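You operate a simulated robot arm through the tools that you are given. There is no shell and no other tool. Be economical: measure what you need, move in short steps, check, and stop when the job is done.

Carry out the task below with a simulated robot arm. There is one attempt and no reset: what you move stays moved.

## Task
Buff the green disc, then the blue one, till their counters show 0.
Fine: one pass a press, none too many; lift a disc only once the lamp is out; lay each back where it was.

The check looks at the end state, three seconds after you hand in, the way a careful person would. Anything else that was tipped, shoved, dropped, spilled or broken makes it a failure.

## Robot
A 6-joint arm with a two-finger parallel gripper, fixed in place. Base frame: the origin is at the foot of the arm, x ahead of it, y to its left, z up. Lengths are in mm, angles in degrees, forces in N, time in s.
Its first joint turns from -115.0 to 115.0 degrees. Payload 4.2 kg.
Tool frame: the origin (TCP) lies between the finger pads and is the grasp point; the fingertips stand 23 mm ahead of it; z points along the fingers, y is the line along which they close. The gripper opens to 94 mm. The fingers are 38 mm wide and 10 mm thick; the gripper's body (54 by 96 mm) begins 39 mm behind the TCP.
Orientation is told as [roll, pitch, yaw] about the base's x, y, z axes, in that order, counted from this pose: with the fingers straight down and closing along the base's y, the tool's x points along the base's -x, its y along +y and its z along -z.

## Interface
- The arm moves only by the tool drive_tool. Its argument "plan" is a list of rows, each a list of 7 numbers: the gripper command, from -1 (fully open) to 1 (shut), values between in proportion, then the shift along the tool's x, y, z in units of 200 mm (1.0 is 200 mm), then the turn, a rotation vector about the tool's x, y, z in units of 180 degrees (1.0 is 180 degrees). In form: [[fingers, dx, dy, dz, rx, ry, rz], ...]. A call has 1 to 20 rows; each row is the pose to reach, as a shift and turn from the pose commanded when the call began, along the tool's axes at that moment. A call with a number of a shift or a turn outside -1 to 1 is refused whole. Rows are played at 5 a second. More than 50 mm and 8.6 degrees between two rows, or a gripper value outside its range, and nothing of the call is played. A pose out of reach is approached as far as the arm can. The call stops where the force on the tool passes 40 N (or 10 N more than at its start, if that is more) or the arm is blocked; 0.2 s more then pass. The fingers move at their own pace (about 108 mm/s each) and stop on an object; they squeeze with about 25 N. The grip force told is the motor's: it shows also when the fingers shut on nothing. Time passes only in rows, and 0.2 s behind the last, so rows that repeat a pose let the fingers close. The reply holds the time, the measured pose of the TCP, the force on the tool along the base axes, the opening and the grip force, in the units named above and with some noise.
- Cameras (640 x 400 px; columns grow to the right, rows downward): "scene" is fixed at [229.3, -662, 1489.8]; the picture's right is [0.81, -0.58, 0.00], its down [-0.32, -0.45, -0.84] and it looks along [0.49, 0.68, -0.55] (base axes); focal length 365 px, centre (320, 200). "wrist" rides on the gripper at [-39, 0, -44] in the tool frame; the picture's right is [0.00, -1.00, 0.00], its down [0.97, 0.00, -0.24] and it looks along [0.24, 0.00, 0.97] (tool axes); focal length 218 px, centre (320, 200). There is no depth. A picture from a camera that has moved, and an enlarged one, comes with that camera's place and axes in the base frame and with its lens. The place of the scene camera against the robot may be out by one fixed shift of up to 18 mm in any direction.
- grab_frame(camera): a new picture of that camera. The clock stands still meanwhile.
- lift_body(by): slides the trunk up (or, below 0, down) by that many mm; the arm rides with it, the base frame stays. It gives what a move gives, with no picture.
- enlarge(camera, box): a new picture of the part [left, top, right, bottom] of that camera's present view, enlarged. The clock stands still meanwhile.
- finish_job(): hands the job in; it is judged then, once.

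Go step by step. Nothing tells you positions but the pictures and the camera data: compare them with the known pose of the tool, close in by small moves and look again before you grip or let go. The budget is 120 turns and 84 pictures, counting those below and the enlarged ones. Unless the task says otherwise, let go and move clear before handing in, and close with one line.

The tools are called after "Request:" as name(argument=value, ...) on one line, values as JSON. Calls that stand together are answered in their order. drive_tool: Moves the arm, as the interface text tells. Its arguments: {"type":"object","properties":{"plan":{"type":"array","items":{"type":"array","items":{"type":"number"}}}},"required":["plan"]} The other tools are called the same way: lift_body (by) slides the trunk up or down; grab_frame (camera) takes a picture; enlarge (camera, box) takes an enlarged picture of a part of a camera's view; finish_job () hands the job in.

At the start:

```text
time_s: 0.0
tool_pos: [603.8, 14.6, 1073.6]
ee_rot: [-0.1, 0.1, 0.0]
ft_force: [-0.9, 0.5, 0.3]
opening: 94.3
finger_force: 0.0
trunk travel left (down, up): [-675.0, 315.0]
```

scene: 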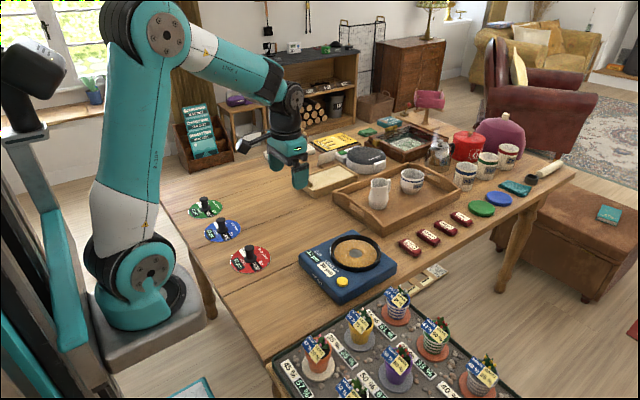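
wrist: 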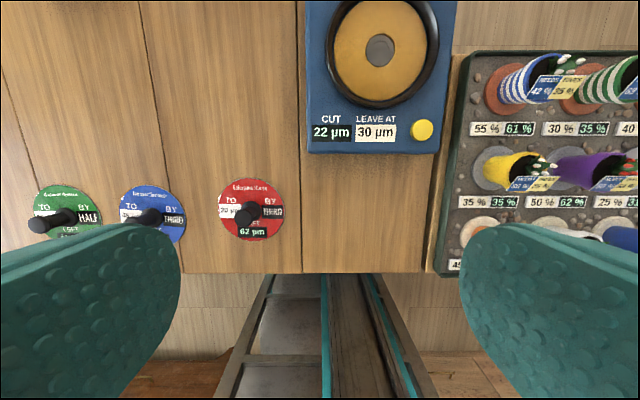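

I see three discs with knobs (green, blue, red) and a blue buffing machine with a yellow button. I'll read the labels first.

Request:
enlarge(camera="scene", box=[180, 185, 290, 285])

Request:
enlarge(camera="scene", box=[290, 220, 410, 310])

Request:
enlarge(camera="wrist", box=[20, 150, 300, 260])

Request:
enlarge(camera="wrist", box=[300, 0, 460, 160])

```text
4.00 times, centred on (235, 235) of scene
camera zoom: at [229.3, -662.0, 1489.8], right [0.81, -0.58, 0.0], down [-0.32, -0.45, -0.84], along [0.49, 0.68, -0.55], focal length 1461 px, centre (660, 60)
```

zoom: 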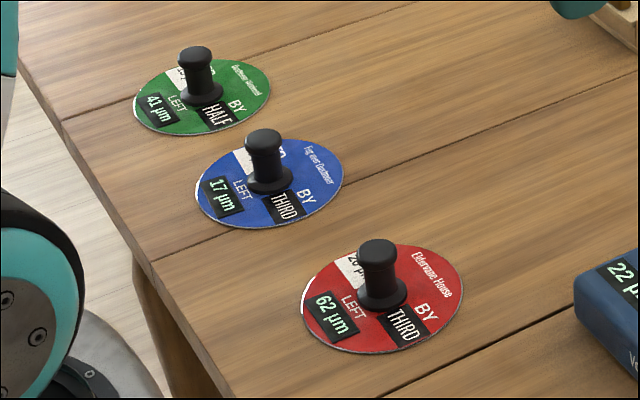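

```text
4.44 times, centred on (350, 265) of scene
camera zoom: at [229.3, -662.0, 1489.8], right [0.81, -0.58, 0.0], down [-0.32, -0.45, -0.84], along [0.49, 0.68, -0.55], focal length 1624 px, centre (187, -89)
```

zoom: 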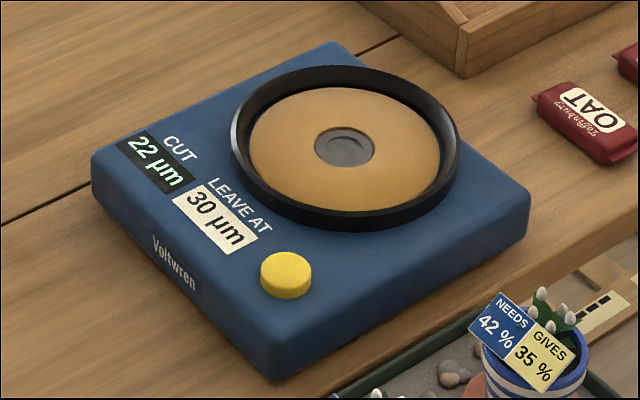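

```text
2.29 times, centred on (160, 205) of wrist
camera zoom: at [641.5, 14.4, 1117.9], right [0.0, -1.0, 0.0], down [-0.97, 0.0, 0.24], along [-0.24, 0.0, -0.97], focal length 499 px, centre (686, 189)
```

zoom: 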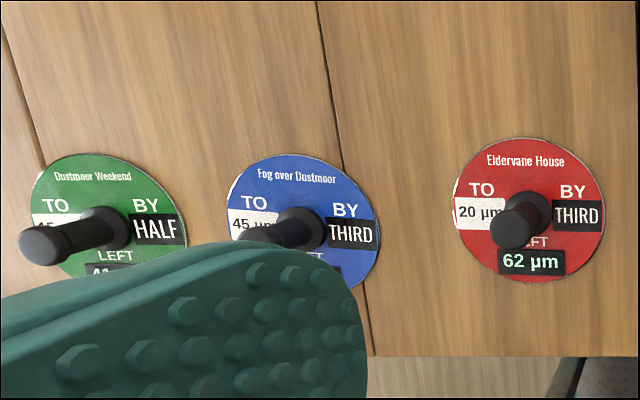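

```text
2.50 times, centred on (380, 80) of wrist
camera zoom: at [641.5, 14.4, 1117.9], right [0.0, -1.0, 0.0], down [-0.97, 0.0, 0.24], along [-0.24, 0.0, -0.97], focal length 546 px, centre (170, 500)
```

zoom: 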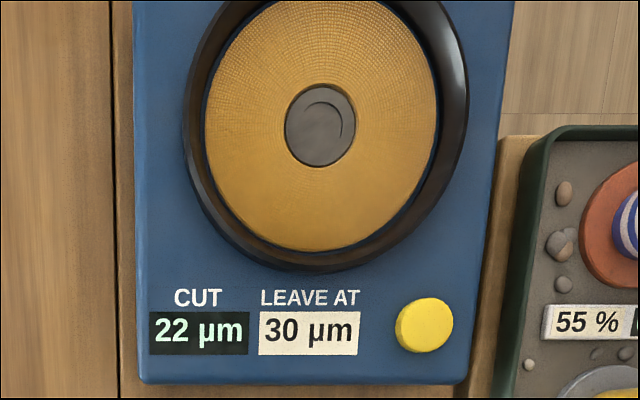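

Triangulating roughly, the tabletop looks to be near z≈720, with the green disc near (540, 470). I'll move above the discs at height and look again to measure.

Request:
drive_tool(plan=[[-1, 0, 0.2, 0, 0, 0, 0], [-1, 0, 0.4, 0, 0, 0, 0], [-1, 0, 0.6, 0, 0, 0, 0], [-1, 0, 0.8, 0, 0, 0, 0], [-1, 0, 1.0, 0, 0, 0, 0], [-1, 0, 1.0, 0.2, 0, 0, 0], [-1, 0, 1.0, 0.4, 0, 0, 0], [-1, 0, 1.0, 0.4, 0, 0, 0]])

Request:
grab_frame(camera="wrist")

Request:
grab_frame(camera="scene")

```text
time_s: 1.8
tool_pos: [602.4, 215.0, 993.0]
ee_rot: [0.0, 0.0, 0.0]
ft_force: [-0.9, 0.4, -0.2]
opening: 93.9
finger_force: 0.0
trunk travel left (down, up): [-675.0, 315.0]
```

```text
77 pictures are left
camera wrist: at [641.2, 214.8, 1036.9], right [0.0, -1.0, 0.0], down [-0.97, 0.0, 0.24], along [-0.24, 0.0, -0.97], focal length 218 px, centre (320, 200)
```

wrist: 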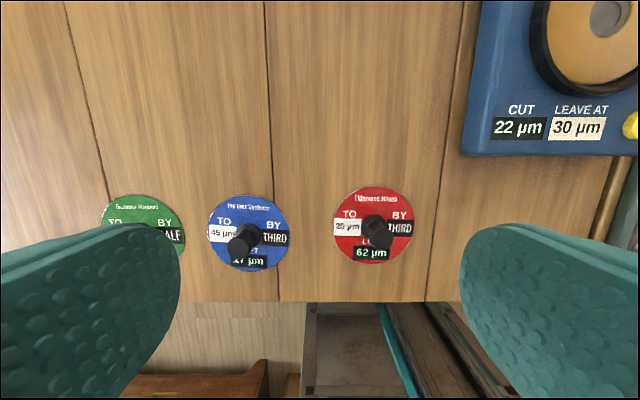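

```text
76 pictures are left
```

scene: 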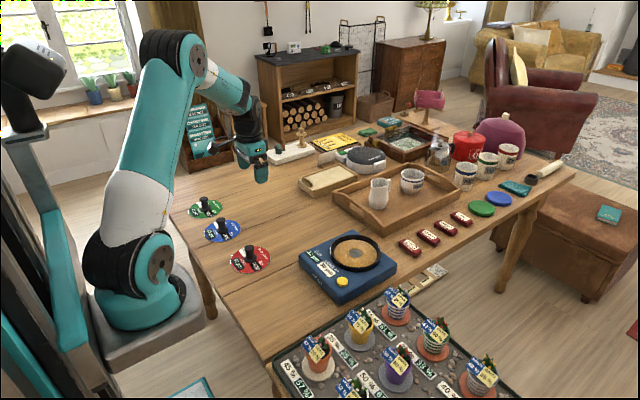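

Red disc measures at (530,137) on z≈743; blue is near (520,317), green near (520,470). Next, hover over green for a closer look.

Request:
drive_tool(plan=[[-1, 0, 0.2, 0, 0, 0, 0], [-1, 0, 0.4, 0, 0, 0, 0], [-1, 0, 0.6, 0, 0, 0, 0], [-1, 0, 0.8, 0, 0, 0, 0], [-1, 0, 1.0, 0, 0, 0, 0], [-1, 0.15, 1.0, 0.1, 0, 0, 0], [-1, 0.15, 1.0, 0.1, 0, 0, 0]])

Request:
grab_frame(camera="wrist")

```text
time_s: 3.4
tool_pos: [573.7, 414.6, 975.1]
ee_rot: [-0.1, 0.1, 0.0]
ft_force: [-1.1, 0.6, 0.5]
opening: 94.1
finger_force: 0.1
trunk travel left (down, up): [-675.0, 315.0]
```

```text
75 pictures are left
camera wrist: at [611.5, 415.0, 1018.8], right [0.0, -1.0, 0.0], down [-0.97, 0.0, 0.24], along [-0.24, 0.0, -0.97], focal length 218 px, centre (320, 200)
```

wrist: 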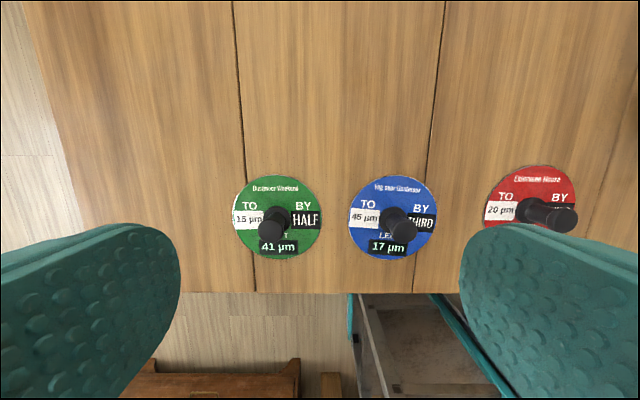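

Request:
enlarge(camera="wrist", box=[220, 165, 450, 275])

```text
2.78 times, centred on (335, 220) of wrist
camera zoom: at [611.5, 415.0, 1018.8], right [0.0, -1.0, 0.0], down [-0.97, 0.0, 0.24], along [-0.24, 0.0, -0.97], focal length 607 px, centre (278, 144)
```

zoom: 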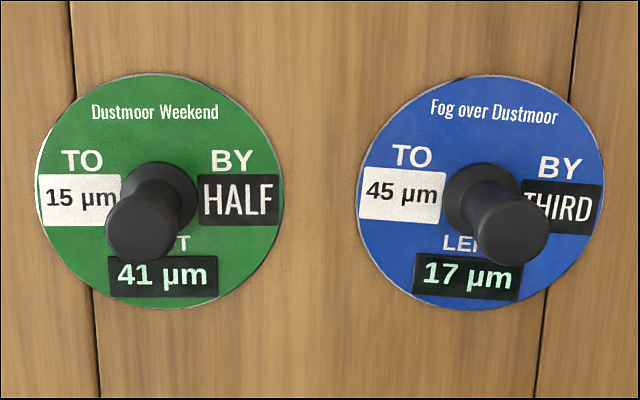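

Labels: green TO 15 BY HALF, LEFT 41; blue TO 45 BY THIRD, LEFT 17. Green's knob is near (520, 472) with its top around z≈787. I'll move over it, stay high, and check.

Request:
drive_tool(plan=[[-1, 0.13, 0.14, 0.0, 0, 0, 0], [-1, 0.27, 0.287, 0.0, 0, 0, 0], [-1, 0.27, 0.287, 0.2, 0, 0, 0], [-1, 0.27, 0.287, 0.4, 0, 0, 0], [-1, 0.27, 0.287, 0.5, 0, 0, 0], [-1, 0.27, 0.287, 0.5, 0, 0, 0]])

Request:
grab_frame(camera="wrist")

Request:
grab_frame(camera="scene")

```text
time_s: 4.8
tool_pos: [519.4, 472.3, 873.9]
ee_rot: [0.0, 0.1, 0.0]
ft_force: [-0.6, -1.1, 0.1]
opening: 94.1
finger_force: 0.0
trunk travel left (down, up): [-675.0, 315.0]
```

```text
73 pictures are left
camera wrist: at [556.9, 472.4, 917.9], right [0.0, -1.0, 0.0], down [-0.97, 0.0, 0.24], along [-0.24, 0.0, -0.97], focal length 218 px, centre (320, 200)
```

wrist: 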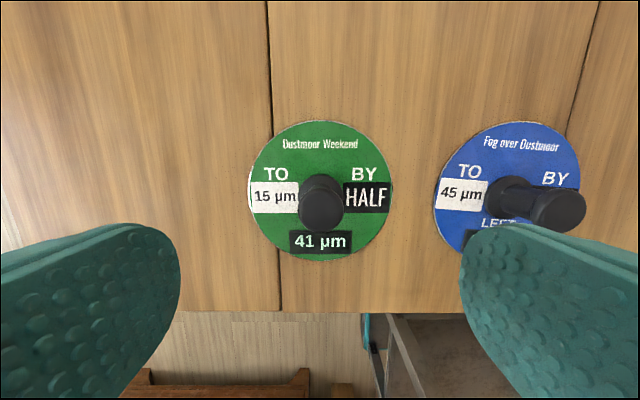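

```text
72 pictures are left
```

scene: 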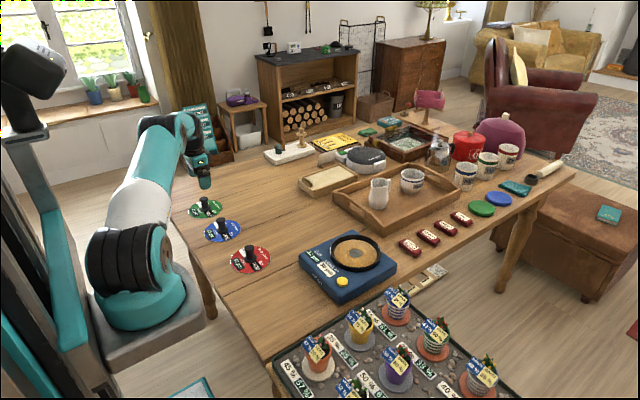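

Aligned over the green knob. Descending to grip height (~772) with the force stop as protection.

Request:
drive_tool(plan=[[-1, -0.004, 0, 0.2, 0, 0, 0], [-1, -0.004, 0, 0.4, 0, 0, 0], [-1, -0.004, 0, 0.5, 0, 0, 0], [-1, -0.004, 0, 0.5, 0, 0, 0]])

Request:
grab_frame(camera="wrist")

Request:
enlarge(camera="scene", box=[170, 150, 270, 230])

```text
time_s: 5.8
tool_pos: [520.2, 472.0, 773.8]
ee_rot: [0.1, 0.0, 0.0]
ft_force: [-0.6, -0.3, -0.9]
opening: 93.8
finger_force: 0.1
trunk travel left (down, up): [-675.0, 315.0]
```

```text
71 pictures are left
camera wrist: at [558.7, 472.7, 818.1], right [0.0, -1.0, 0.0], down [-0.97, 0.0, 0.24], along [-0.24, 0.0, -0.97], focal length 218 px, centre (320, 200)
```

wrist: 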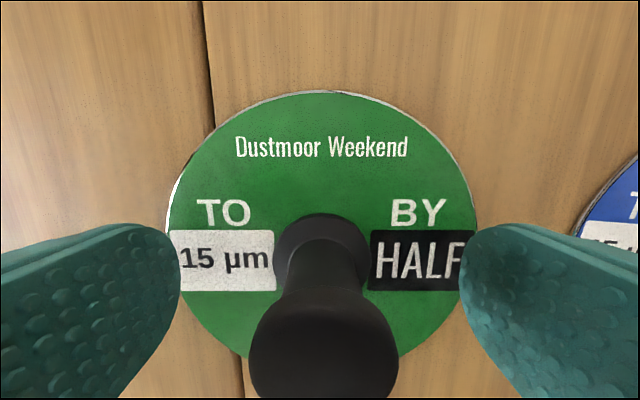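

```text
5.00 times, centred on (220, 190) of scene
camera zoom: at [229.3, -662.0, 1489.8], right [0.81, -0.58, 0.0], down [-0.32, -0.45, -0.84], along [0.49, 0.68, -0.55], focal length 1826 px, centre (820, 250)
```

zoom: 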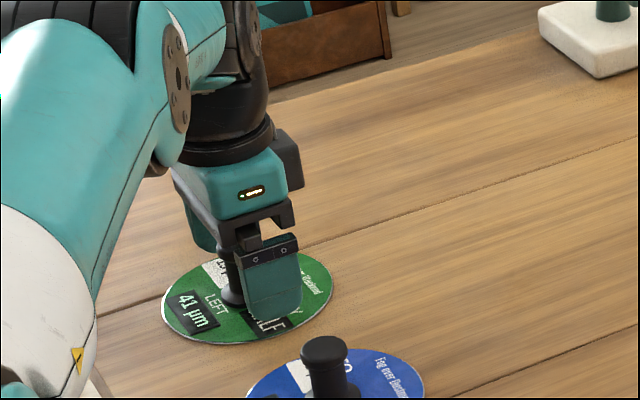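

Knob sits centred between the fingers. Closing.

Request:
drive_tool(plan=[[1, 0, 0, 0, 0, 0, 0], [1, 0, 0, 0, 0, 0, 0], [1, 0, 0, 0, 0, 0, 0], [1, 0, 0, 0, 0, 0, 0]])

Request:
grab_frame(camera="wrist")

```text
time_s: 6.8
tool_pos: [519.5, 473.1, 776.5]
ee_rot: [0.0, -0.1, -0.1]
ft_force: [-0.1, 0.2, 1.3]
opening: 28.8
finger_force: 25.4
trunk travel left (down, up): [-675.0, 315.0]
```

```text
69 pictures are left
camera wrist: at [558.7, 472.7, 818.5], right [0.0, -1.0, 0.0], down [-0.97, 0.0, 0.24], along [-0.24, 0.0, -0.97], focal length 218 px, centre (320, 200)
```

wrist: 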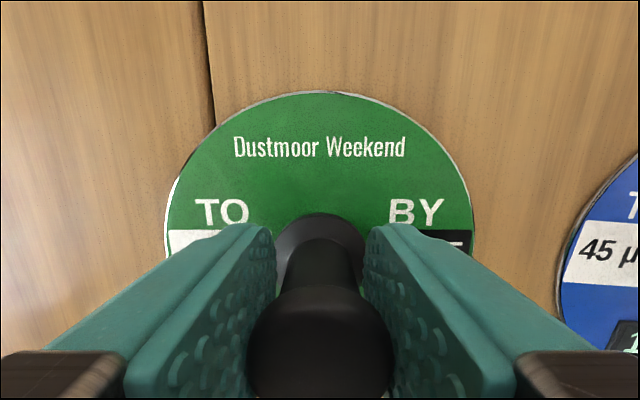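

Gripped (28.8 mm opening). Lifting and carrying toward the buffer, staying short of it to look.

Request:
drive_tool(plan=[[1, 0, 0, -0.1, 0, 0, 0], [1, 0, 0, -0.3, 0, 0, 0], [1, 0, 0, -0.5, 0, 0, 0], [1, 0, 0, -0.7, 0, 0, 0], [1, 0, -0.2, -0.7, 0, 0, 0], [1, 0, -0.4, -0.7, 0, 0, 0], [1, 0, -0.6, -0.7, 0, 0, 0], [1, 0, -0.8, -0.7, 0, 0, 0], [1, 0, -1.0, -0.7, 0, 0, 0], [1, 0, -1.0, -0.7, 0, 0, 0]])

Request:
drive_tool(plan=[[1, -0.1, -0.2, 0, 0, 0, 0], [1, -0.2, -0.4, 0, 0, 0, 0], [1, -0.3, -0.6, 0, 0, 0, 0], [1, -0.4, -0.8, 0, 0, 0, 0], [1, -0.5, -1.0, 0, 0, 0, 0], [1, -0.5, -1.0, 0, 0, 0, 0]])

Request:
grab_frame(camera="wrist")

Request:
grab_frame(camera="scene")

```text
time_s: 9.0
tool_pos: [519.3, 271.6, 913.9]
ee_rot: [-0.1, 0.0, 0.0]
ft_force: [0.4, -0.9, -0.7]
opening: 28.4
finger_force: 24.4
trunk travel left (down, up): [-675.0, 315.0]
```

```text
time_s: 10.4
tool_pos: [618.2, 70.7, 913.6]
ee_rot: [0.0, 0.0, 0.0]
ft_force: [0.2, 0.1, -0.9]
opening: 28.3
finger_force: 25.2
trunk travel left (down, up): [-675.0, 315.0]
```

```text
68 pictures are left
camera wrist: at [657.6, 70.2, 957.8], right [0.0, -1.0, 0.0], down [-0.97, 0.0, 0.24], along [-0.24, 0.0, -0.97], focal length 218 px, centre (320, 200)
```

wrist: 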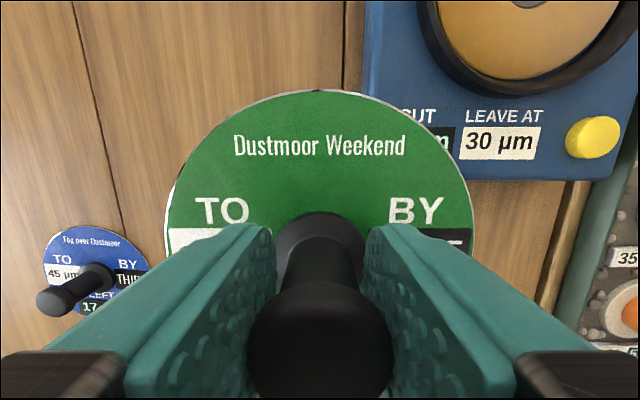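

```text
67 pictures are left
```

scene: 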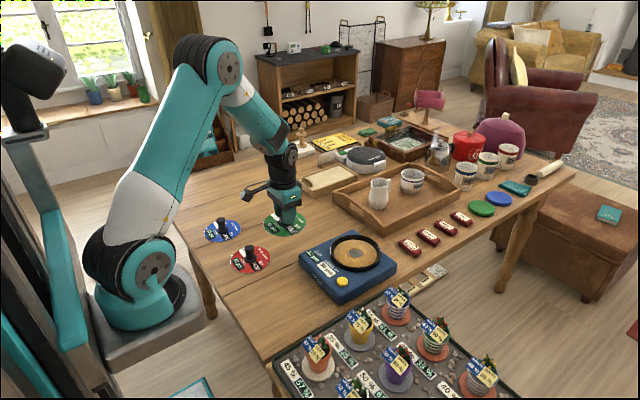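

Now moving sideways so the pad is straight ahead in the wrist view.

Request:
drive_tool(plan=[[1, 0, -0.2, -0.1, 0, 0, 0], [1, 0, -0.4, -0.2, 0, 0, 0], [1, 0, -0.6, -0.3, 0, 0, 0], [1, 0, -0.68, -0.4, 0, 0, 0], [1, 0, -0.68, -0.4, 0, 0, 0]])

Request:
grab_frame(camera="wrist")

```text
time_s: 11.6
tool_pos: [619.4, -64.5, 995.5]
ee_rot: [0.0, 0.0, -0.1]
ft_force: [1.4, -0.2, -0.1]
opening: 28.4
finger_force: 24.7
trunk travel left (down, up): [-675.0, 315.0]
```

```text
66 pictures are left
camera wrist: at [658.6, -65.1, 1038.7], right [0.0, -1.0, 0.0], down [-0.97, 0.0, 0.24], along [-0.24, 0.0, -0.97], focal length 218 px, centre (320, 200)
```

wrist: 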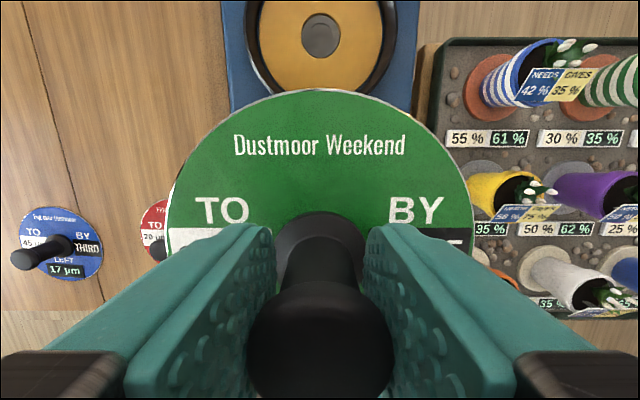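

Request:
enlarge(camera="wrist", box=[220, 0, 420, 110])

```text
3.20 times, centred on (320, 55) of wrist
camera zoom: at [658.6, -65.1, 1038.7], right [0.0, -1.0, 0.0], down [-0.97, 0.0, 0.24], along [-0.24, 0.0, -0.97], focal length 698 px, centre (320, 664)
```

zoom: 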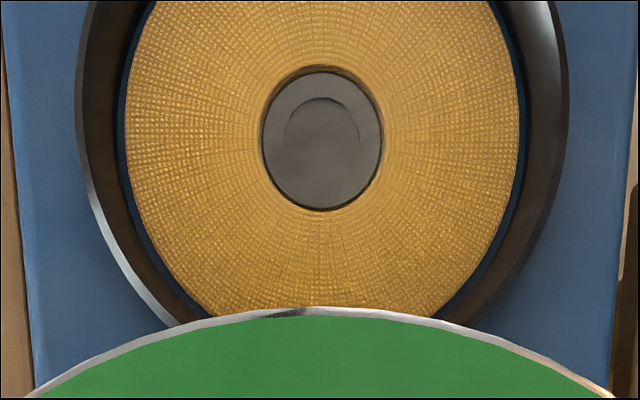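

Request:
drive_tool(plan=[[1, 0, 0.2, 0, 0, 0, 0], [1, 0, 0.4, 0, 0, 0, 0], [1, 0, 0.6, 0, 0, 0, 0], [1, 0, 0.7, 0, 0, 0, 0], [1, 0, 0.7, 0, 0, 0, 0], [1, 0, 0.7, 0, 0, 0, 0]])

Request:
enlarge(camera="wrist", box=[360, 0, 560, 110])

```text
time_s: 13.0
tool_pos: [620.1, 75.7, 993.4]
ee_rot: [0.0, -0.1, 0.0]
ft_force: [0.2, -0.1, -0.2]
opening: 28.6
finger_force: 24.9
trunk travel left (down, up): [-675.0, 315.0]
```

```text
3.20 times, centred on (460, 55) of wrist
camera zoom: at [658.2, 75.6, 1037.9], right [0.0, -1.0, 0.0], down [-0.97, 0.0, 0.24], along [-0.24, 0.0, -0.97], focal length 698 px, centre (-128, 664)
```

zoom: 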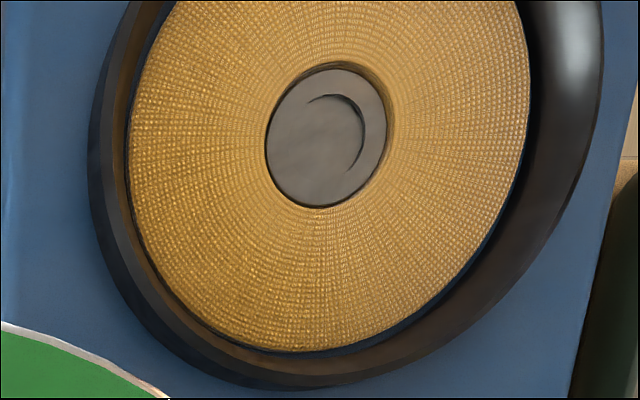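

Pad centre measures (764, −65.5), z≈790. Moving above it and checking.

Request:
drive_tool(plan=[[1, -0.15, -0.15, 0, 0, 0, 0], [1, -0.3, -0.3, 0, 0, 0, 0], [1, -0.45, -0.45, 0, 0, 0, 0], [1, -0.6, -0.6, 0, 0, 0, 0], [1, -0.723, -0.705, 0, 0, 0, 0], [1, -0.723, -0.705, 0.2, 0, 0, 0], [1, -0.723, -0.705, 0.4, 0, 0, 0], [1, -0.723, -0.705, 0.6, 0, 0, 0], [1, -0.723, -0.705, 0.6, 0, 0, 0]])

Request:
grab_frame(camera="wrist")

Request:
enlarge(camera="scene", box=[290, 180, 420, 300])

```text
time_s: 15.0
tool_pos: [765.4, -66.3, 874.1]
ee_rot: [-0.1, -0.1, 0.0]
ft_force: [-0.2, 0.4, -0.9]
opening: 28.7
finger_force: 25.1
trunk travel left (down, up): [-675.0, 315.0]
```

```text
63 pictures are left
camera wrist: at [803.7, -65.6, 917.3], right [0.0, -1.0, 0.0], down [-0.97, 0.0, 0.24], along [-0.24, 0.0, -0.97], focal length 218 px, centre (320, 200)
```

wrist: 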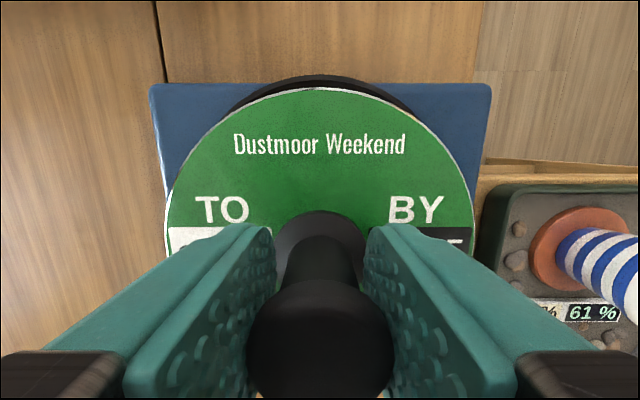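

```text
3.33 times, centred on (355, 240) of scene
camera zoom: at [229.3, -662.0, 1489.8], right [0.81, -0.58, 0.0], down [-0.32, -0.45, -0.84], along [0.49, 0.68, -0.55], focal length 1218 px, centre (203, 67)
```

zoom: 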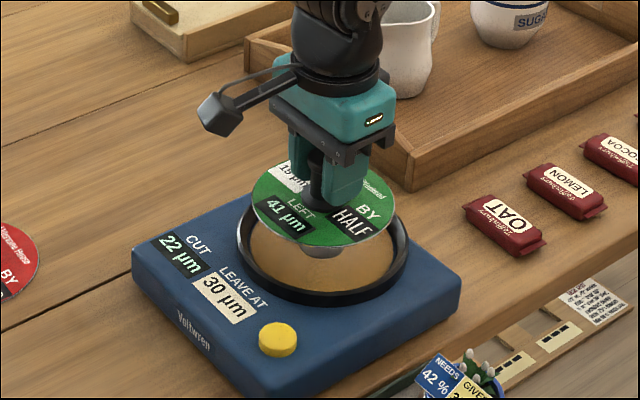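

There's a printed sheet on the lower right near the machine; I'll read it before proceeding.

Request:
enlarge(camera="scene", box=[400, 255, 460, 295])

Request:
drive_tool(plan=[[1, 0, 0, 0.08, 0, 0, 0], [1, 0, 0, 0.15, 0, 0, 0], [1, 0, 0, 0.15, 0, 0, 0]])

Request:
grab_frame(camera="wrist")

Request:
enlarge(camera="scene", box=[310, 200, 400, 280])

```text
10.00 times, centred on (430, 275) of scene
camera zoom: at [229.3, -662.0, 1489.8], right [0.81, -0.58, 0.0], down [-0.32, -0.45, -0.84], along [0.49, 0.68, -0.55], focal length 3653 px, centre (-780, -550)
```

zoom: 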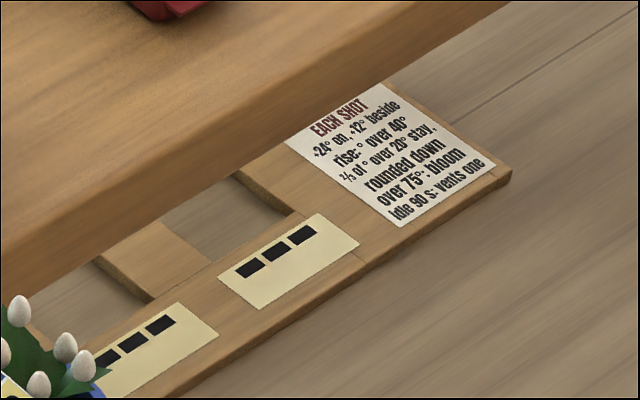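

```text
time_s: 15.8
tool_pos: [764.6, -64.8, 843.8]
ee_rot: [-0.1, -0.1, 0.0]
ft_force: [0.3, 0.1, 0.0]
opening: 28.7
finger_force: 24.5
trunk travel left (down, up): [-675.0, 315.0]
```

```text
60 pictures are left
camera wrist: at [803.6, -65.3, 887.4], right [0.0, -1.0, 0.0], down [-0.97, 0.0, 0.24], along [-0.24, 0.0, -0.97], focal length 218 px, centre (320, 200)
```

wrist: 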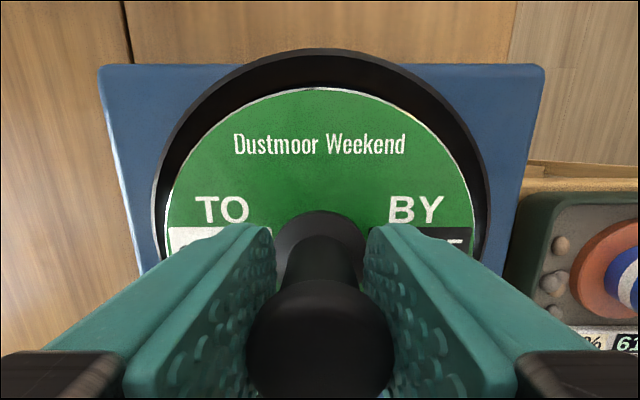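

```text
5.00 times, centred on (355, 240) of scene
camera zoom: at [229.3, -662.0, 1489.8], right [0.81, -0.58, 0.0], down [-0.32, -0.45, -0.84], along [0.49, 0.68, -0.55], focal length 1826 px, centre (145, 0)
```

zoom: 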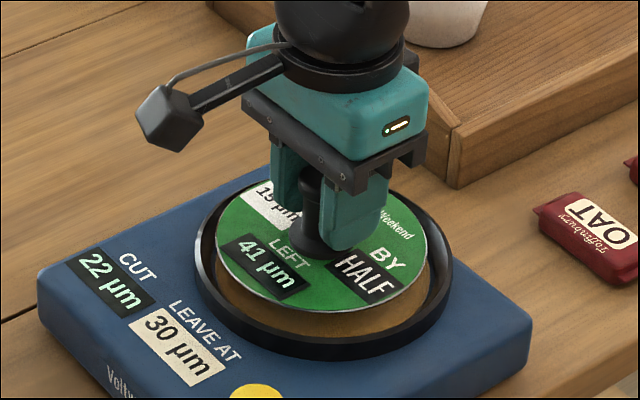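

The sheet belongs to other kit. The disc is well centred in the ring; lowering gently.

Request:
drive_tool(plan=[[1, 0, 0, 0.03, 0, 0, 0], [1, 0, 0, 0.06, 0, 0, 0], [1, 0, 0, 0.075, 0, 0, 0], [1, 0, 0, 0.075, 0, 0, 0]])

Request:
enlarge(camera="scene", box=[310, 200, 400, 280])

```text
time_s: 16.8
tool_pos: [764.2, -64.6, 829.3]
ee_rot: [0.1, 0.1, 0.0]
ft_force: [0.7, -0.4, 0.2]
opening: 28.8
finger_force: 24.7
trunk travel left (down, up): [-675.0, 315.0]
```

```text
5.00 times, centred on (355, 240) of scene
camera zoom: at [229.3, -662.0, 1489.8], right [0.81, -0.58, 0.0], down [-0.32, -0.45, -0.84], along [0.49, 0.68, -0.55], focal length 1826 px, centre (145, 0)
```

zoom: 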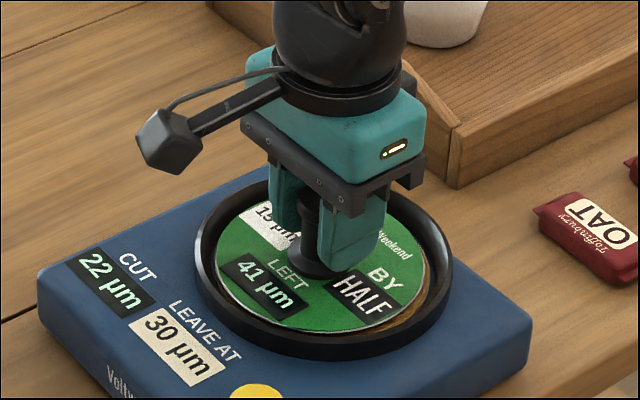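

Request:
drive_tool(plan=[[1, 0, 0, 0.01, 0, 0, 0], [1, 0, 0, 0.02, 0, 0, 0], [1, 0, 0, 0.02, 0, 0, 0]])

Request:
enlarge(camera="scene", box=[310, 200, 400, 280])

Request:
grab_frame(camera="wrist")

```text
time_s: 17.6
tool_pos: [765.2, -64.2, 825.7]
ee_rot: [0.0, 0.0, 0.0]
ft_force: [-0.2, -0.1, 0.1]
opening: 28.6
finger_force: 25.4
trunk travel left (down, up): [-675.0, 315.0]
```

```text
5.00 times, centred on (355, 240) of scene
camera zoom: at [229.3, -662.0, 1489.8], right [0.81, -0.58, 0.0], down [-0.32, -0.45, -0.84], along [0.49, 0.68, -0.55], focal length 1826 px, centre (145, 0)
```

zoom: 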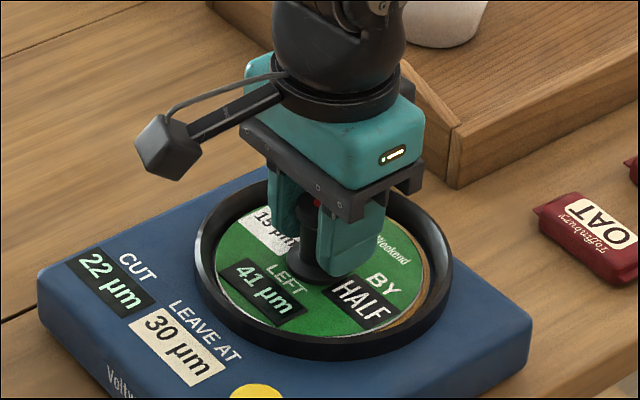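

```text
56 pictures are left
camera wrist: at [802.9, -65.2, 868.8], right [0.0, -1.0, 0.0], down [-0.97, 0.0, 0.24], along [-0.24, 0.0, -0.97], focal length 218 px, centre (320, 200)
```

wrist: 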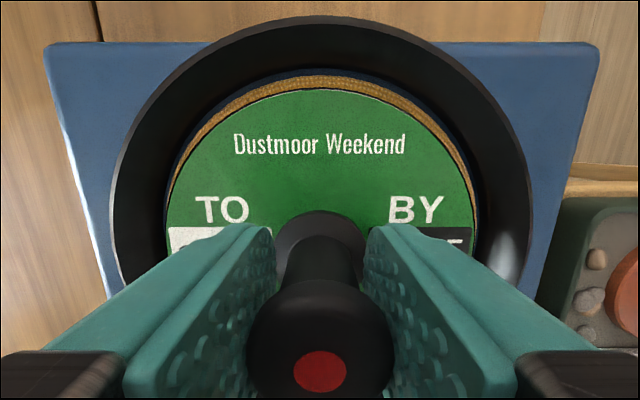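

The knob's lamp turned red as the disc neared the pad. The disc is ~2 mm short in x; I'll shift by that and lower a bit more.

Request:
drive_tool(plan=[[1, -0.01, 0, 0, 0, 0, 0], [1, -0.01, 0, 0.005, 0, 0, 0], [1, -0.01, 0, 0.01, 0, 0, 0], [1, -0.01, 0, 0.01, 0, 0, 0]])

Request:
grab_frame(camera="wrist")

```text
time_s: 18.6
tool_pos: [766.7, -64.1, 825.3]
ee_rot: [0.0, -0.2, 0.0]
ft_force: [-3.4, -0.2, 19.4]
opening: 28.8
finger_force: 25.0
trunk travel left (down, up): [-675.0, 315.0]
```

```text
55 pictures are left
camera wrist: at [805.0, -65.2, 868.7], right [0.0, -1.0, 0.0], down [-0.97, 0.0, 0.24], along [-0.24, 0.0, -0.97], focal length 218 px, centre (320, 200)
```

wrist: 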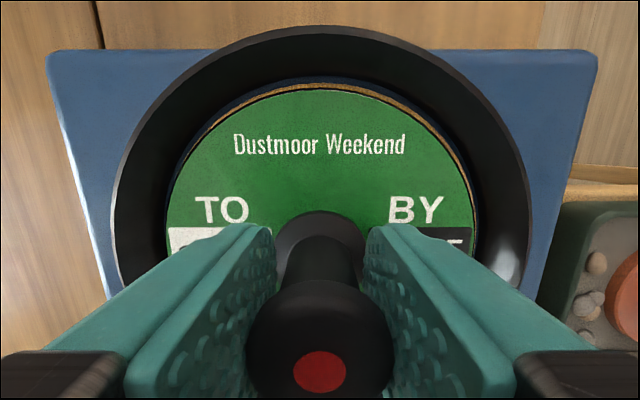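

Seated contact (19 N). Easing off 1 mm, opening partly and rising clear.

Request:
drive_tool(plan=[[1, 0, 0, -0.006, 0, 0, 0], [-0.2, 0, 0, -0.006, 0, 0, 0], [-0.2, 0, 0, -0.006, 0, 0, 0], [-0.2, 0, 0, -0.006, 0, 0, 0], [-0.2, 0, 0, -0.1, 0, 0, 0], [-0.2, 0, 0, -0.3, 0, 0, 0], [-0.2, 0, 0, -0.5, 0, 0, 0], [-0.2, 0.2, 0, -0.5, 0, 0, 0], [-0.2, 0.2, 0, -0.5, 0, 0, 0]])

Request:
grab_frame(camera="wrist")

Request:
enlarge(camera="scene", box=[290, 210, 410, 310])

```text
time_s: 20.6
tool_pos: [726.3, -65.6, 924.1]
ee_rot: [0.0, 0.0, 0.0]
ft_force: [-0.8, -0.4, -0.8]
opening: 56.2
finger_force: 0.1
trunk travel left (down, up): [-675.0, 315.0]
```

```text
54 pictures are left
camera wrist: at [764.8, -65.3, 967.3], right [0.0, -1.0, 0.0], down [-0.97, 0.0, 0.24], along [-0.24, 0.0, -0.97], focal length 218 px, centre (320, 200)
```

wrist: 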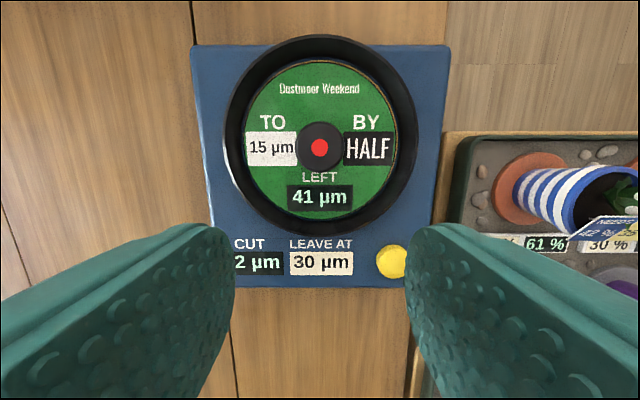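

```text
4.00 times, centred on (350, 260) of scene
camera zoom: at [229.3, -662.0, 1489.8], right [0.81, -0.58, 0.0], down [-0.32, -0.45, -0.84], along [0.49, 0.68, -0.55], focal length 1461 px, centre (200, -40)
```

zoom: 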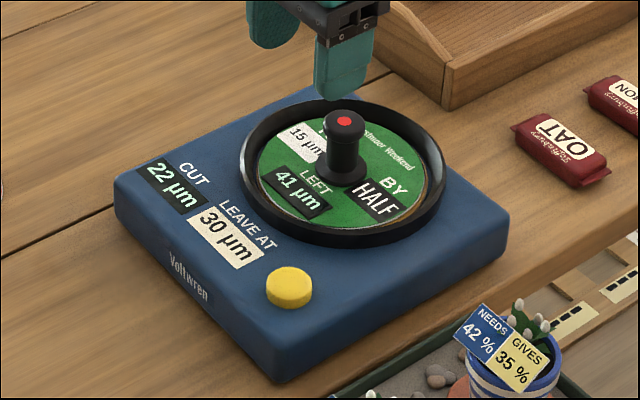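

Disc sits true and the lamp is lit; LEFT 41. Yellow button is at about (663, −130), top z≈793. Moving over it with the fingers closed.

Request:
drive_tool(plan=[[1, 0.15, -0.16, 0, 0, 0, 0], [1, 0.31, -0.32, 0, 0, 0, 0], [1, 0.31, -0.32, 0.2, 0, 0, 0], [1, 0.31, -0.32, 0.35, 0, 0, 0], [1, 0.31, -0.32, 0.35, 0, 0, 0]])

Request:
grab_frame(camera="wrist")

Request:
enlarge(camera="scene", box=[290, 200, 430, 320])

```text
time_s: 21.8
tool_pos: [665.8, -128.7, 853.8]
ee_rot: [0.0, 0.1, 0.0]
ft_force: [0.0, 0.6, 0.1]
opening: 0.0
finger_force: 24.8
trunk travel left (down, up): [-675.0, 315.0]
```

```text
52 pictures are left
camera wrist: at [703.0, -129.3, 896.9], right [0.0, -1.0, 0.0], down [-0.97, 0.0, 0.24], along [-0.24, 0.0, -0.97], focal length 218 px, centre (320, 200)
```

wrist: 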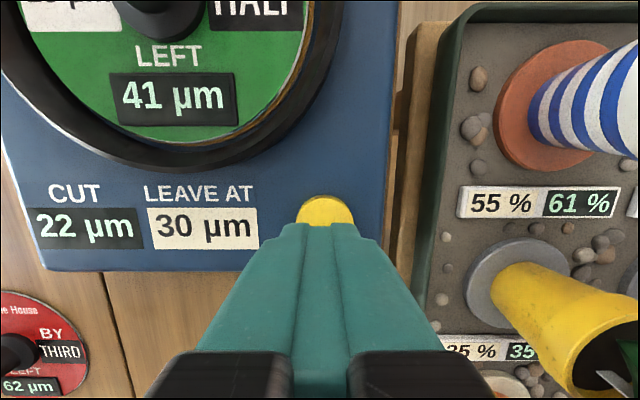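

```text
3.33 times, centred on (360, 260) of scene
camera zoom: at [229.3, -662.0, 1489.8], right [0.81, -0.58, 0.0], down [-0.32, -0.45, -0.84], along [0.49, 0.68, -0.55], focal length 1218 px, centre (187, 0)
```

zoom: 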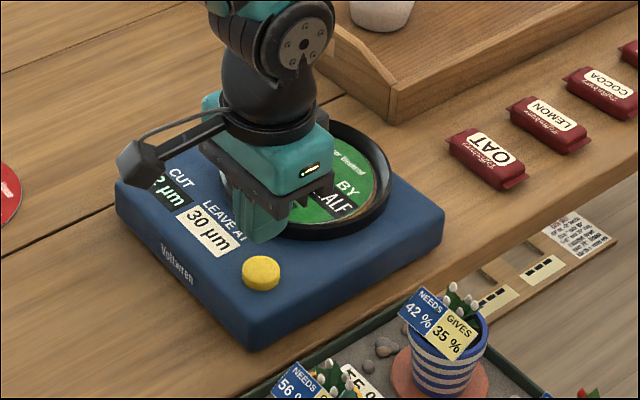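

Aligned. Pressing the button once: down ~5 mm past contact and back.

Request:
drive_tool(plan=[[1, 0.005, 0, 0.1, 0, 0, 0], [1, 0.005, 0, 0.17, 0, 0, 0], [1, 0.005, 0, 0.2, 0, 0, 0], [1, 0.005, 0, 0.17, 0, 0, 0], [1, 0.005, 0, 0.1, 0, 0, 0]])

Request:
grab_frame(camera="wrist")

```text
time_s: 23.0
tool_pos: [662.8, -127.4, 831.9]
ee_rot: [0.0, 0.1, 0.1]
ft_force: [-0.3, 0.5, 0.4]
opening: 0.1
finger_force: 25.2
trunk travel left (down, up): [-675.0, 315.0]
```

```text
50 pictures are left
camera wrist: at [701.7, -128.9, 876.4], right [0.0, -1.0, 0.0], down [-0.97, 0.0, 0.24], along [-0.24, 0.0, -0.97], focal length 218 px, centre (320, 200)
```

wrist: 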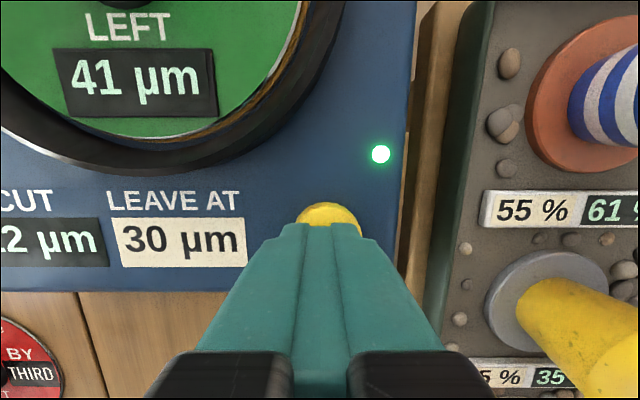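

The machine's green lamp is on: a pass is running. I'll wait above the button.

Request:
drive_tool(plan=[[1, 0, 0, -0.1, 0, 0, 0], [1, 0, 0, -0.1, 0, 0, 0], [1, 0, 0, -0.1, 0, 0, 0], [1, 0, 0, -0.1, 0, 0, 0], [1, 0, 0, -0.1, 0, 0, 0], [1, 0, 0, -0.1, 0, 0, 0], [1, 0, 0, -0.1, 0, 0, 0], [1, 0, 0, -0.1, 0, 0, 0], [1, 0, 0, -0.1, 0, 0, 0], [1, 0, 0, -0.1, 0, 0, 0], [1, 0, 0, -0.1, 0, 0, 0], [1, 0, 0, -0.1, 0, 0, 0], [1, 0, 0, -0.1, 0, 0, 0], [1, 0, 0, -0.1, 0, 0, 0], [1, 0, 0, -0.1, 0, 0, 0], [1, 0, 0, -0.1, 0, 0, 0], [1, 0, 0, -0.1, 0, 0, 0], [1, 0, 0, -0.1, 0, 0, 0], [1, 0, 0, -0.1, 0, 0, 0], [1, 0, 0, -0.1, 0, 0, 0]])

Request:
grab_frame(camera="wrist")

```text
time_s: 27.2
tool_pos: [664.0, -129.1, 853.6]
ee_rot: [0.0, 0.0, 0.0]
ft_force: [-0.2, -0.4, -0.4]
opening: 0.1
finger_force: 24.7
trunk travel left (down, up): [-675.0, 315.0]
```

```text
49 pictures are left
camera wrist: at [701.9, -129.0, 896.4], right [0.0, -1.0, 0.0], down [-0.97, 0.0, 0.24], along [-0.24, 0.0, -0.97], focal length 218 px, centre (320, 200)
```

wrist: 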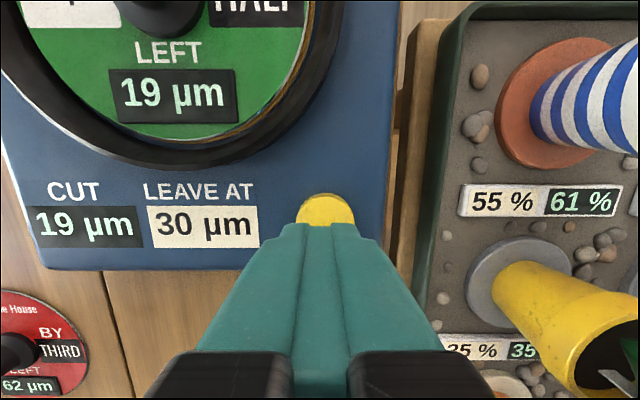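

The rule shows: a pass takes CUT off LEFT (41→19), then CUT moves halfway to 15 (22→19). The lamp is out; pressing a second time.

Request:
drive_tool(plan=[[1, 0, 0, 0.1, 0, 0, 0], [1, 0, 0, 0.17, 0, 0, 0], [1, 0, 0, 0.2, 0, 0, 0], [1, 0, 0, 0.17, 0, 0, 0], [1, 0, 0, 0, 0, 0, 0], [1, 0, 0, 0, 0, 0, 0]])

Request:
drive_tool(plan=[[1, 0, 0, 0, 0, 0, 0], [1, 0, 0, 0, 0, 0, 0], [1, 0, 0, 0, 0, 0, 0], [1, 0, 0, 0, 0, 0, 0], [1, 0, 0, 0, 0, 0, 0], [1, 0, 0, 0, 0, 0, 0], [1, 0, 0, 0, 0, 0, 0], [1, 0, 0, 0, 0, 0, 0], [1, 0, 0, 0, 0, 0, 0], [1, 0, 0, 0, 0, 0, 0], [1, 0, 0, 0, 0, 0, 0], [1, 0, 0, 0, 0, 0, 0], [1, 0, 0, 0, 0, 0, 0], [1, 0, 0, 0, 0, 0, 0], [1, 0, 0, 0, 0, 0, 0], [1, 0, 0, 0, 0, 0, 0], [1, 0, 0, 0, 0, 0, 0], [1, 0, 0, 0, 0, 0, 0], [1, 0, 0, 0, 0, 0, 0], [1, 0, 0, 0, 0, 0, 0]])

Request:
grab_frame(camera="wrist")

```text
time_s: 28.6
tool_pos: [662.7, -128.6, 853.8]
ee_rot: [0.0, 0.0, 0.0]
ft_force: [-0.2, 0.5, -1.0]
opening: 0.0
finger_force: 25.0
trunk travel left (down, up): [-675.0, 315.0]
```

```text
time_s: 32.8
tool_pos: [663.1, -127.8, 854.4]
ee_rot: [0.0, 0.0, 0.0]
ft_force: [-0.5, 0.4, -0.4]
opening: 0.0
finger_force: 25.2
trunk travel left (down, up): [-675.0, 315.0]
```

```text
48 pictures are left
camera wrist: at [701.3, -128.8, 897.1], right [0.0, -1.0, 0.0], down [-0.97, 0.0, 0.24], along [-0.24, 0.0, -0.97], focal length 218 px, centre (320, 200)
```

wrist: 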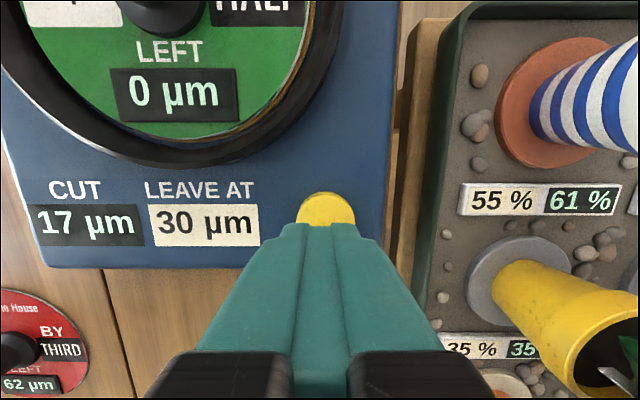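

Green reads 0, lamp out. Going back for the green disc.

Request:
drive_tool(plan=[[-0.2, 0, 0, -0.2, 0, 0, 0], [-0.2, 0, 0, -0.35, 0, 0, 0], [-0.2, -0.2, 0.12, -0.35, 0, 0, 0], [-0.2, -0.4, 0.24, -0.35, 0, 0, 0], [-0.2, -0.516, 0.3185, -0.35, 0, 0, 0], [-0.2, -0.516, 0.3185, -0.2, 0, 0, 0], [-0.2, -0.516, 0.3185, -0.1, 0, 0, 0], [-0.2, -0.516, 0.3185, -0.1, 0, 0, 0]])

Request:
grab_frame(camera="wrist")

```text
time_s: 34.6
tool_pos: [766.7, -66.4, 873.5]
ee_rot: [0.1, 0.0, 0.0]
ft_force: [0.2, -0.3, 0.6]
opening: 56.4
finger_force: 0.1
trunk travel left (down, up): [-675.0, 315.0]
```

```text
47 pictures are left
camera wrist: at [804.9, -65.7, 916.1], right [0.0, -1.0, 0.0], down [-0.97, 0.0, 0.24], along [-0.24, 0.0, -0.97], focal length 218 px, centre (320, 200)
```

wrist: 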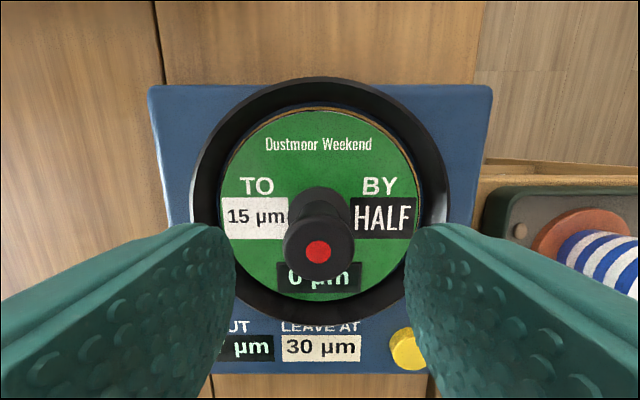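

The machine lamp is out, but the knob's red dot is still lit. I'll look at both more closely after waiting a few seconds.

Request:
drive_tool(plan=[[-0.2, 0, 0, 0, 0, 0, 0], [-0.2, 0, 0, 0, 0, 0, 0], [-0.2, 0, 0, 0, 0, 0, 0], [-0.2, 0, 0, 0, 0, 0, 0], [-0.2, 0, 0, 0, 0, 0, 0], [-0.2, 0, 0, 0, 0, 0, 0], [-0.2, 0, 0, 0, 0, 0, 0], [-0.2, 0, 0, 0, 0, 0, 0], [-0.2, 0, 0, 0, 0, 0, 0], [-0.2, 0, 0, 0, 0, 0, 0], [-0.2, 0, 0, 0, 0, 0, 0], [-0.2, 0, 0, 0, 0, 0, 0], [-0.2, 0, 0, 0, 0, 0, 0], [-0.2, 0, 0, 0, 0, 0, 0], [-0.2, 0, 0, 0, 0, 0, 0], [-0.2, 0, 0, 0, 0, 0, 0], [-0.2, 0, 0, 0, 0, 0, 0], [-0.2, 0, 0, 0, 0, 0, 0], [-0.2, 0, 0, 0, 0, 0, 0], [-0.2, 0, 0, 0, 0, 0, 0]])

Request:
drive_tool(plan=[[-0.2, 0, 0, 0, 0, 0, 0], [-0.2, 0, 0, 0, 0, 0, 0], [-0.2, 0, 0, 0, 0, 0, 0], [-0.2, 0, 0, 0, 0, 0, 0], [-0.2, 0, 0, 0, 0, 0, 0], [-0.2, 0, 0, 0, 0, 0, 0], [-0.2, 0, 0, 0, 0, 0, 0], [-0.2, 0, 0, 0, 0, 0, 0], [-0.2, 0, 0, 0, 0, 0, 0], [-0.2, 0, 0, 0, 0, 0, 0], [-0.2, 0, 0, 0, 0, 0, 0], [-0.2, 0, 0, 0, 0, 0, 0], [-0.2, 0, 0, 0, 0, 0, 0], [-0.2, 0, 0, 0, 0, 0, 0], [-0.2, 0, 0, 0, 0, 0, 0], [-0.2, 0, 0, 0, 0, 0, 0], [-0.2, 0, 0, 0, 0, 0, 0], [-0.2, 0, 0, 0, 0, 0, 0], [-0.2, 0, 0, 0, 0, 0, 0], [-0.2, 0, 0, 0, 0, 0, 0]])

Request:
enlarge(camera="wrist", box=[220, 200, 440, 380])

Request:
enlarge(camera="scene", box=[290, 220, 410, 310])

```text
time_s: 38.8
tool_pos: [766.5, -65.2, 873.6]
ee_rot: [-0.1, 0.0, 0.0]
ft_force: [0.0, -0.4, -0.4]
opening: 56.4
finger_force: 0.0
trunk travel left (down, up): [-675.0, 315.0]
```

```text
time_s: 43.0
tool_pos: [767.1, -64.9, 873.4]
ee_rot: [-0.1, 0.0, 0.0]
ft_force: [-0.6, 0.2, 0.0]
opening: 56.5
finger_force: 0.0
trunk travel left (down, up): [-675.0, 315.0]
```

```text
2.22 times, centred on (330, 290) of wrist
camera zoom: at [804.8, -65.8, 916.3], right [0.0, -1.0, 0.0], down [-0.97, 0.0, 0.24], along [-0.24, 0.0, -0.97], focal length 485 px, centre (298, 0)
```

zoom: 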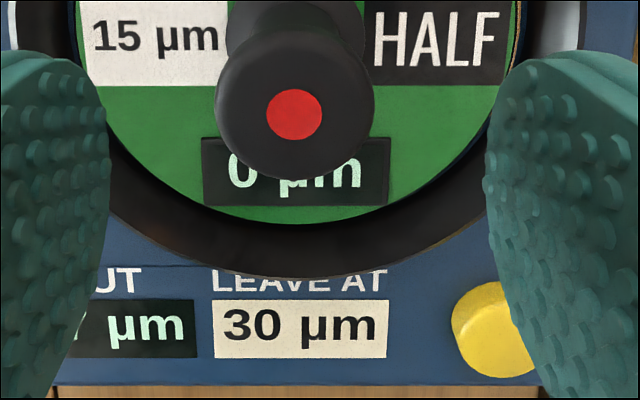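

```text
4.44 times, centred on (350, 265) of scene
camera zoom: at [229.3, -662.0, 1489.8], right [0.81, -0.58, 0.0], down [-0.32, -0.45, -0.84], along [0.49, 0.68, -0.55], focal length 1624 px, centre (187, -89)
```

zoom: 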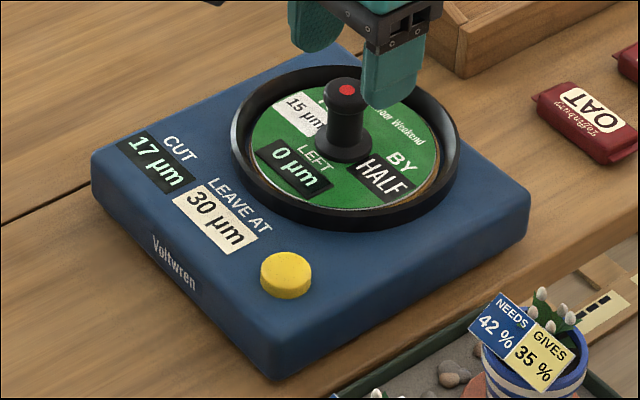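

The red dot is a matte seat marker (it appeared on contact), while the machine's glowing lamp is out. Lowering onto the knob and gripping.

Request:
drive_tool(plan=[[-0.2, 0, 0, 0.12, 0, 0, 0], [-0.2, 0, 0, 0.2, 0, 0, 0], [-0.2, 0, 0, 0.232, 0, 0, 0], [-0.2, 0, 0, 0.232, 0, 0, 0], [1, 0, 0, 0.232, 0, 0, 0], [1, 0, 0, 0.232, 0, 0, 0], [1, 0, 0, 0.232, 0, 0, 0]])

Request:
grab_frame(camera="wrist")

```text
time_s: 44.6
tool_pos: [765.3, -64.5, 826.5]
ee_rot: [0.0, 0.0, 0.0]
ft_force: [0.3, -0.4, 0.1]
opening: 29.0
finger_force: 25.0
trunk travel left (down, up): [-675.0, 315.0]
```

```text
44 pictures are left
camera wrist: at [804.7, -66.1, 870.1], right [0.0, -1.0, 0.0], down [-0.97, 0.0, 0.24], along [-0.24, 0.0, -0.97], focal length 218 px, centre (320, 200)
```

wrist: 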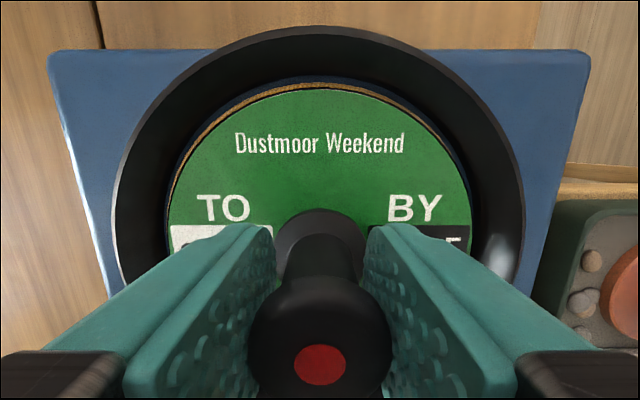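

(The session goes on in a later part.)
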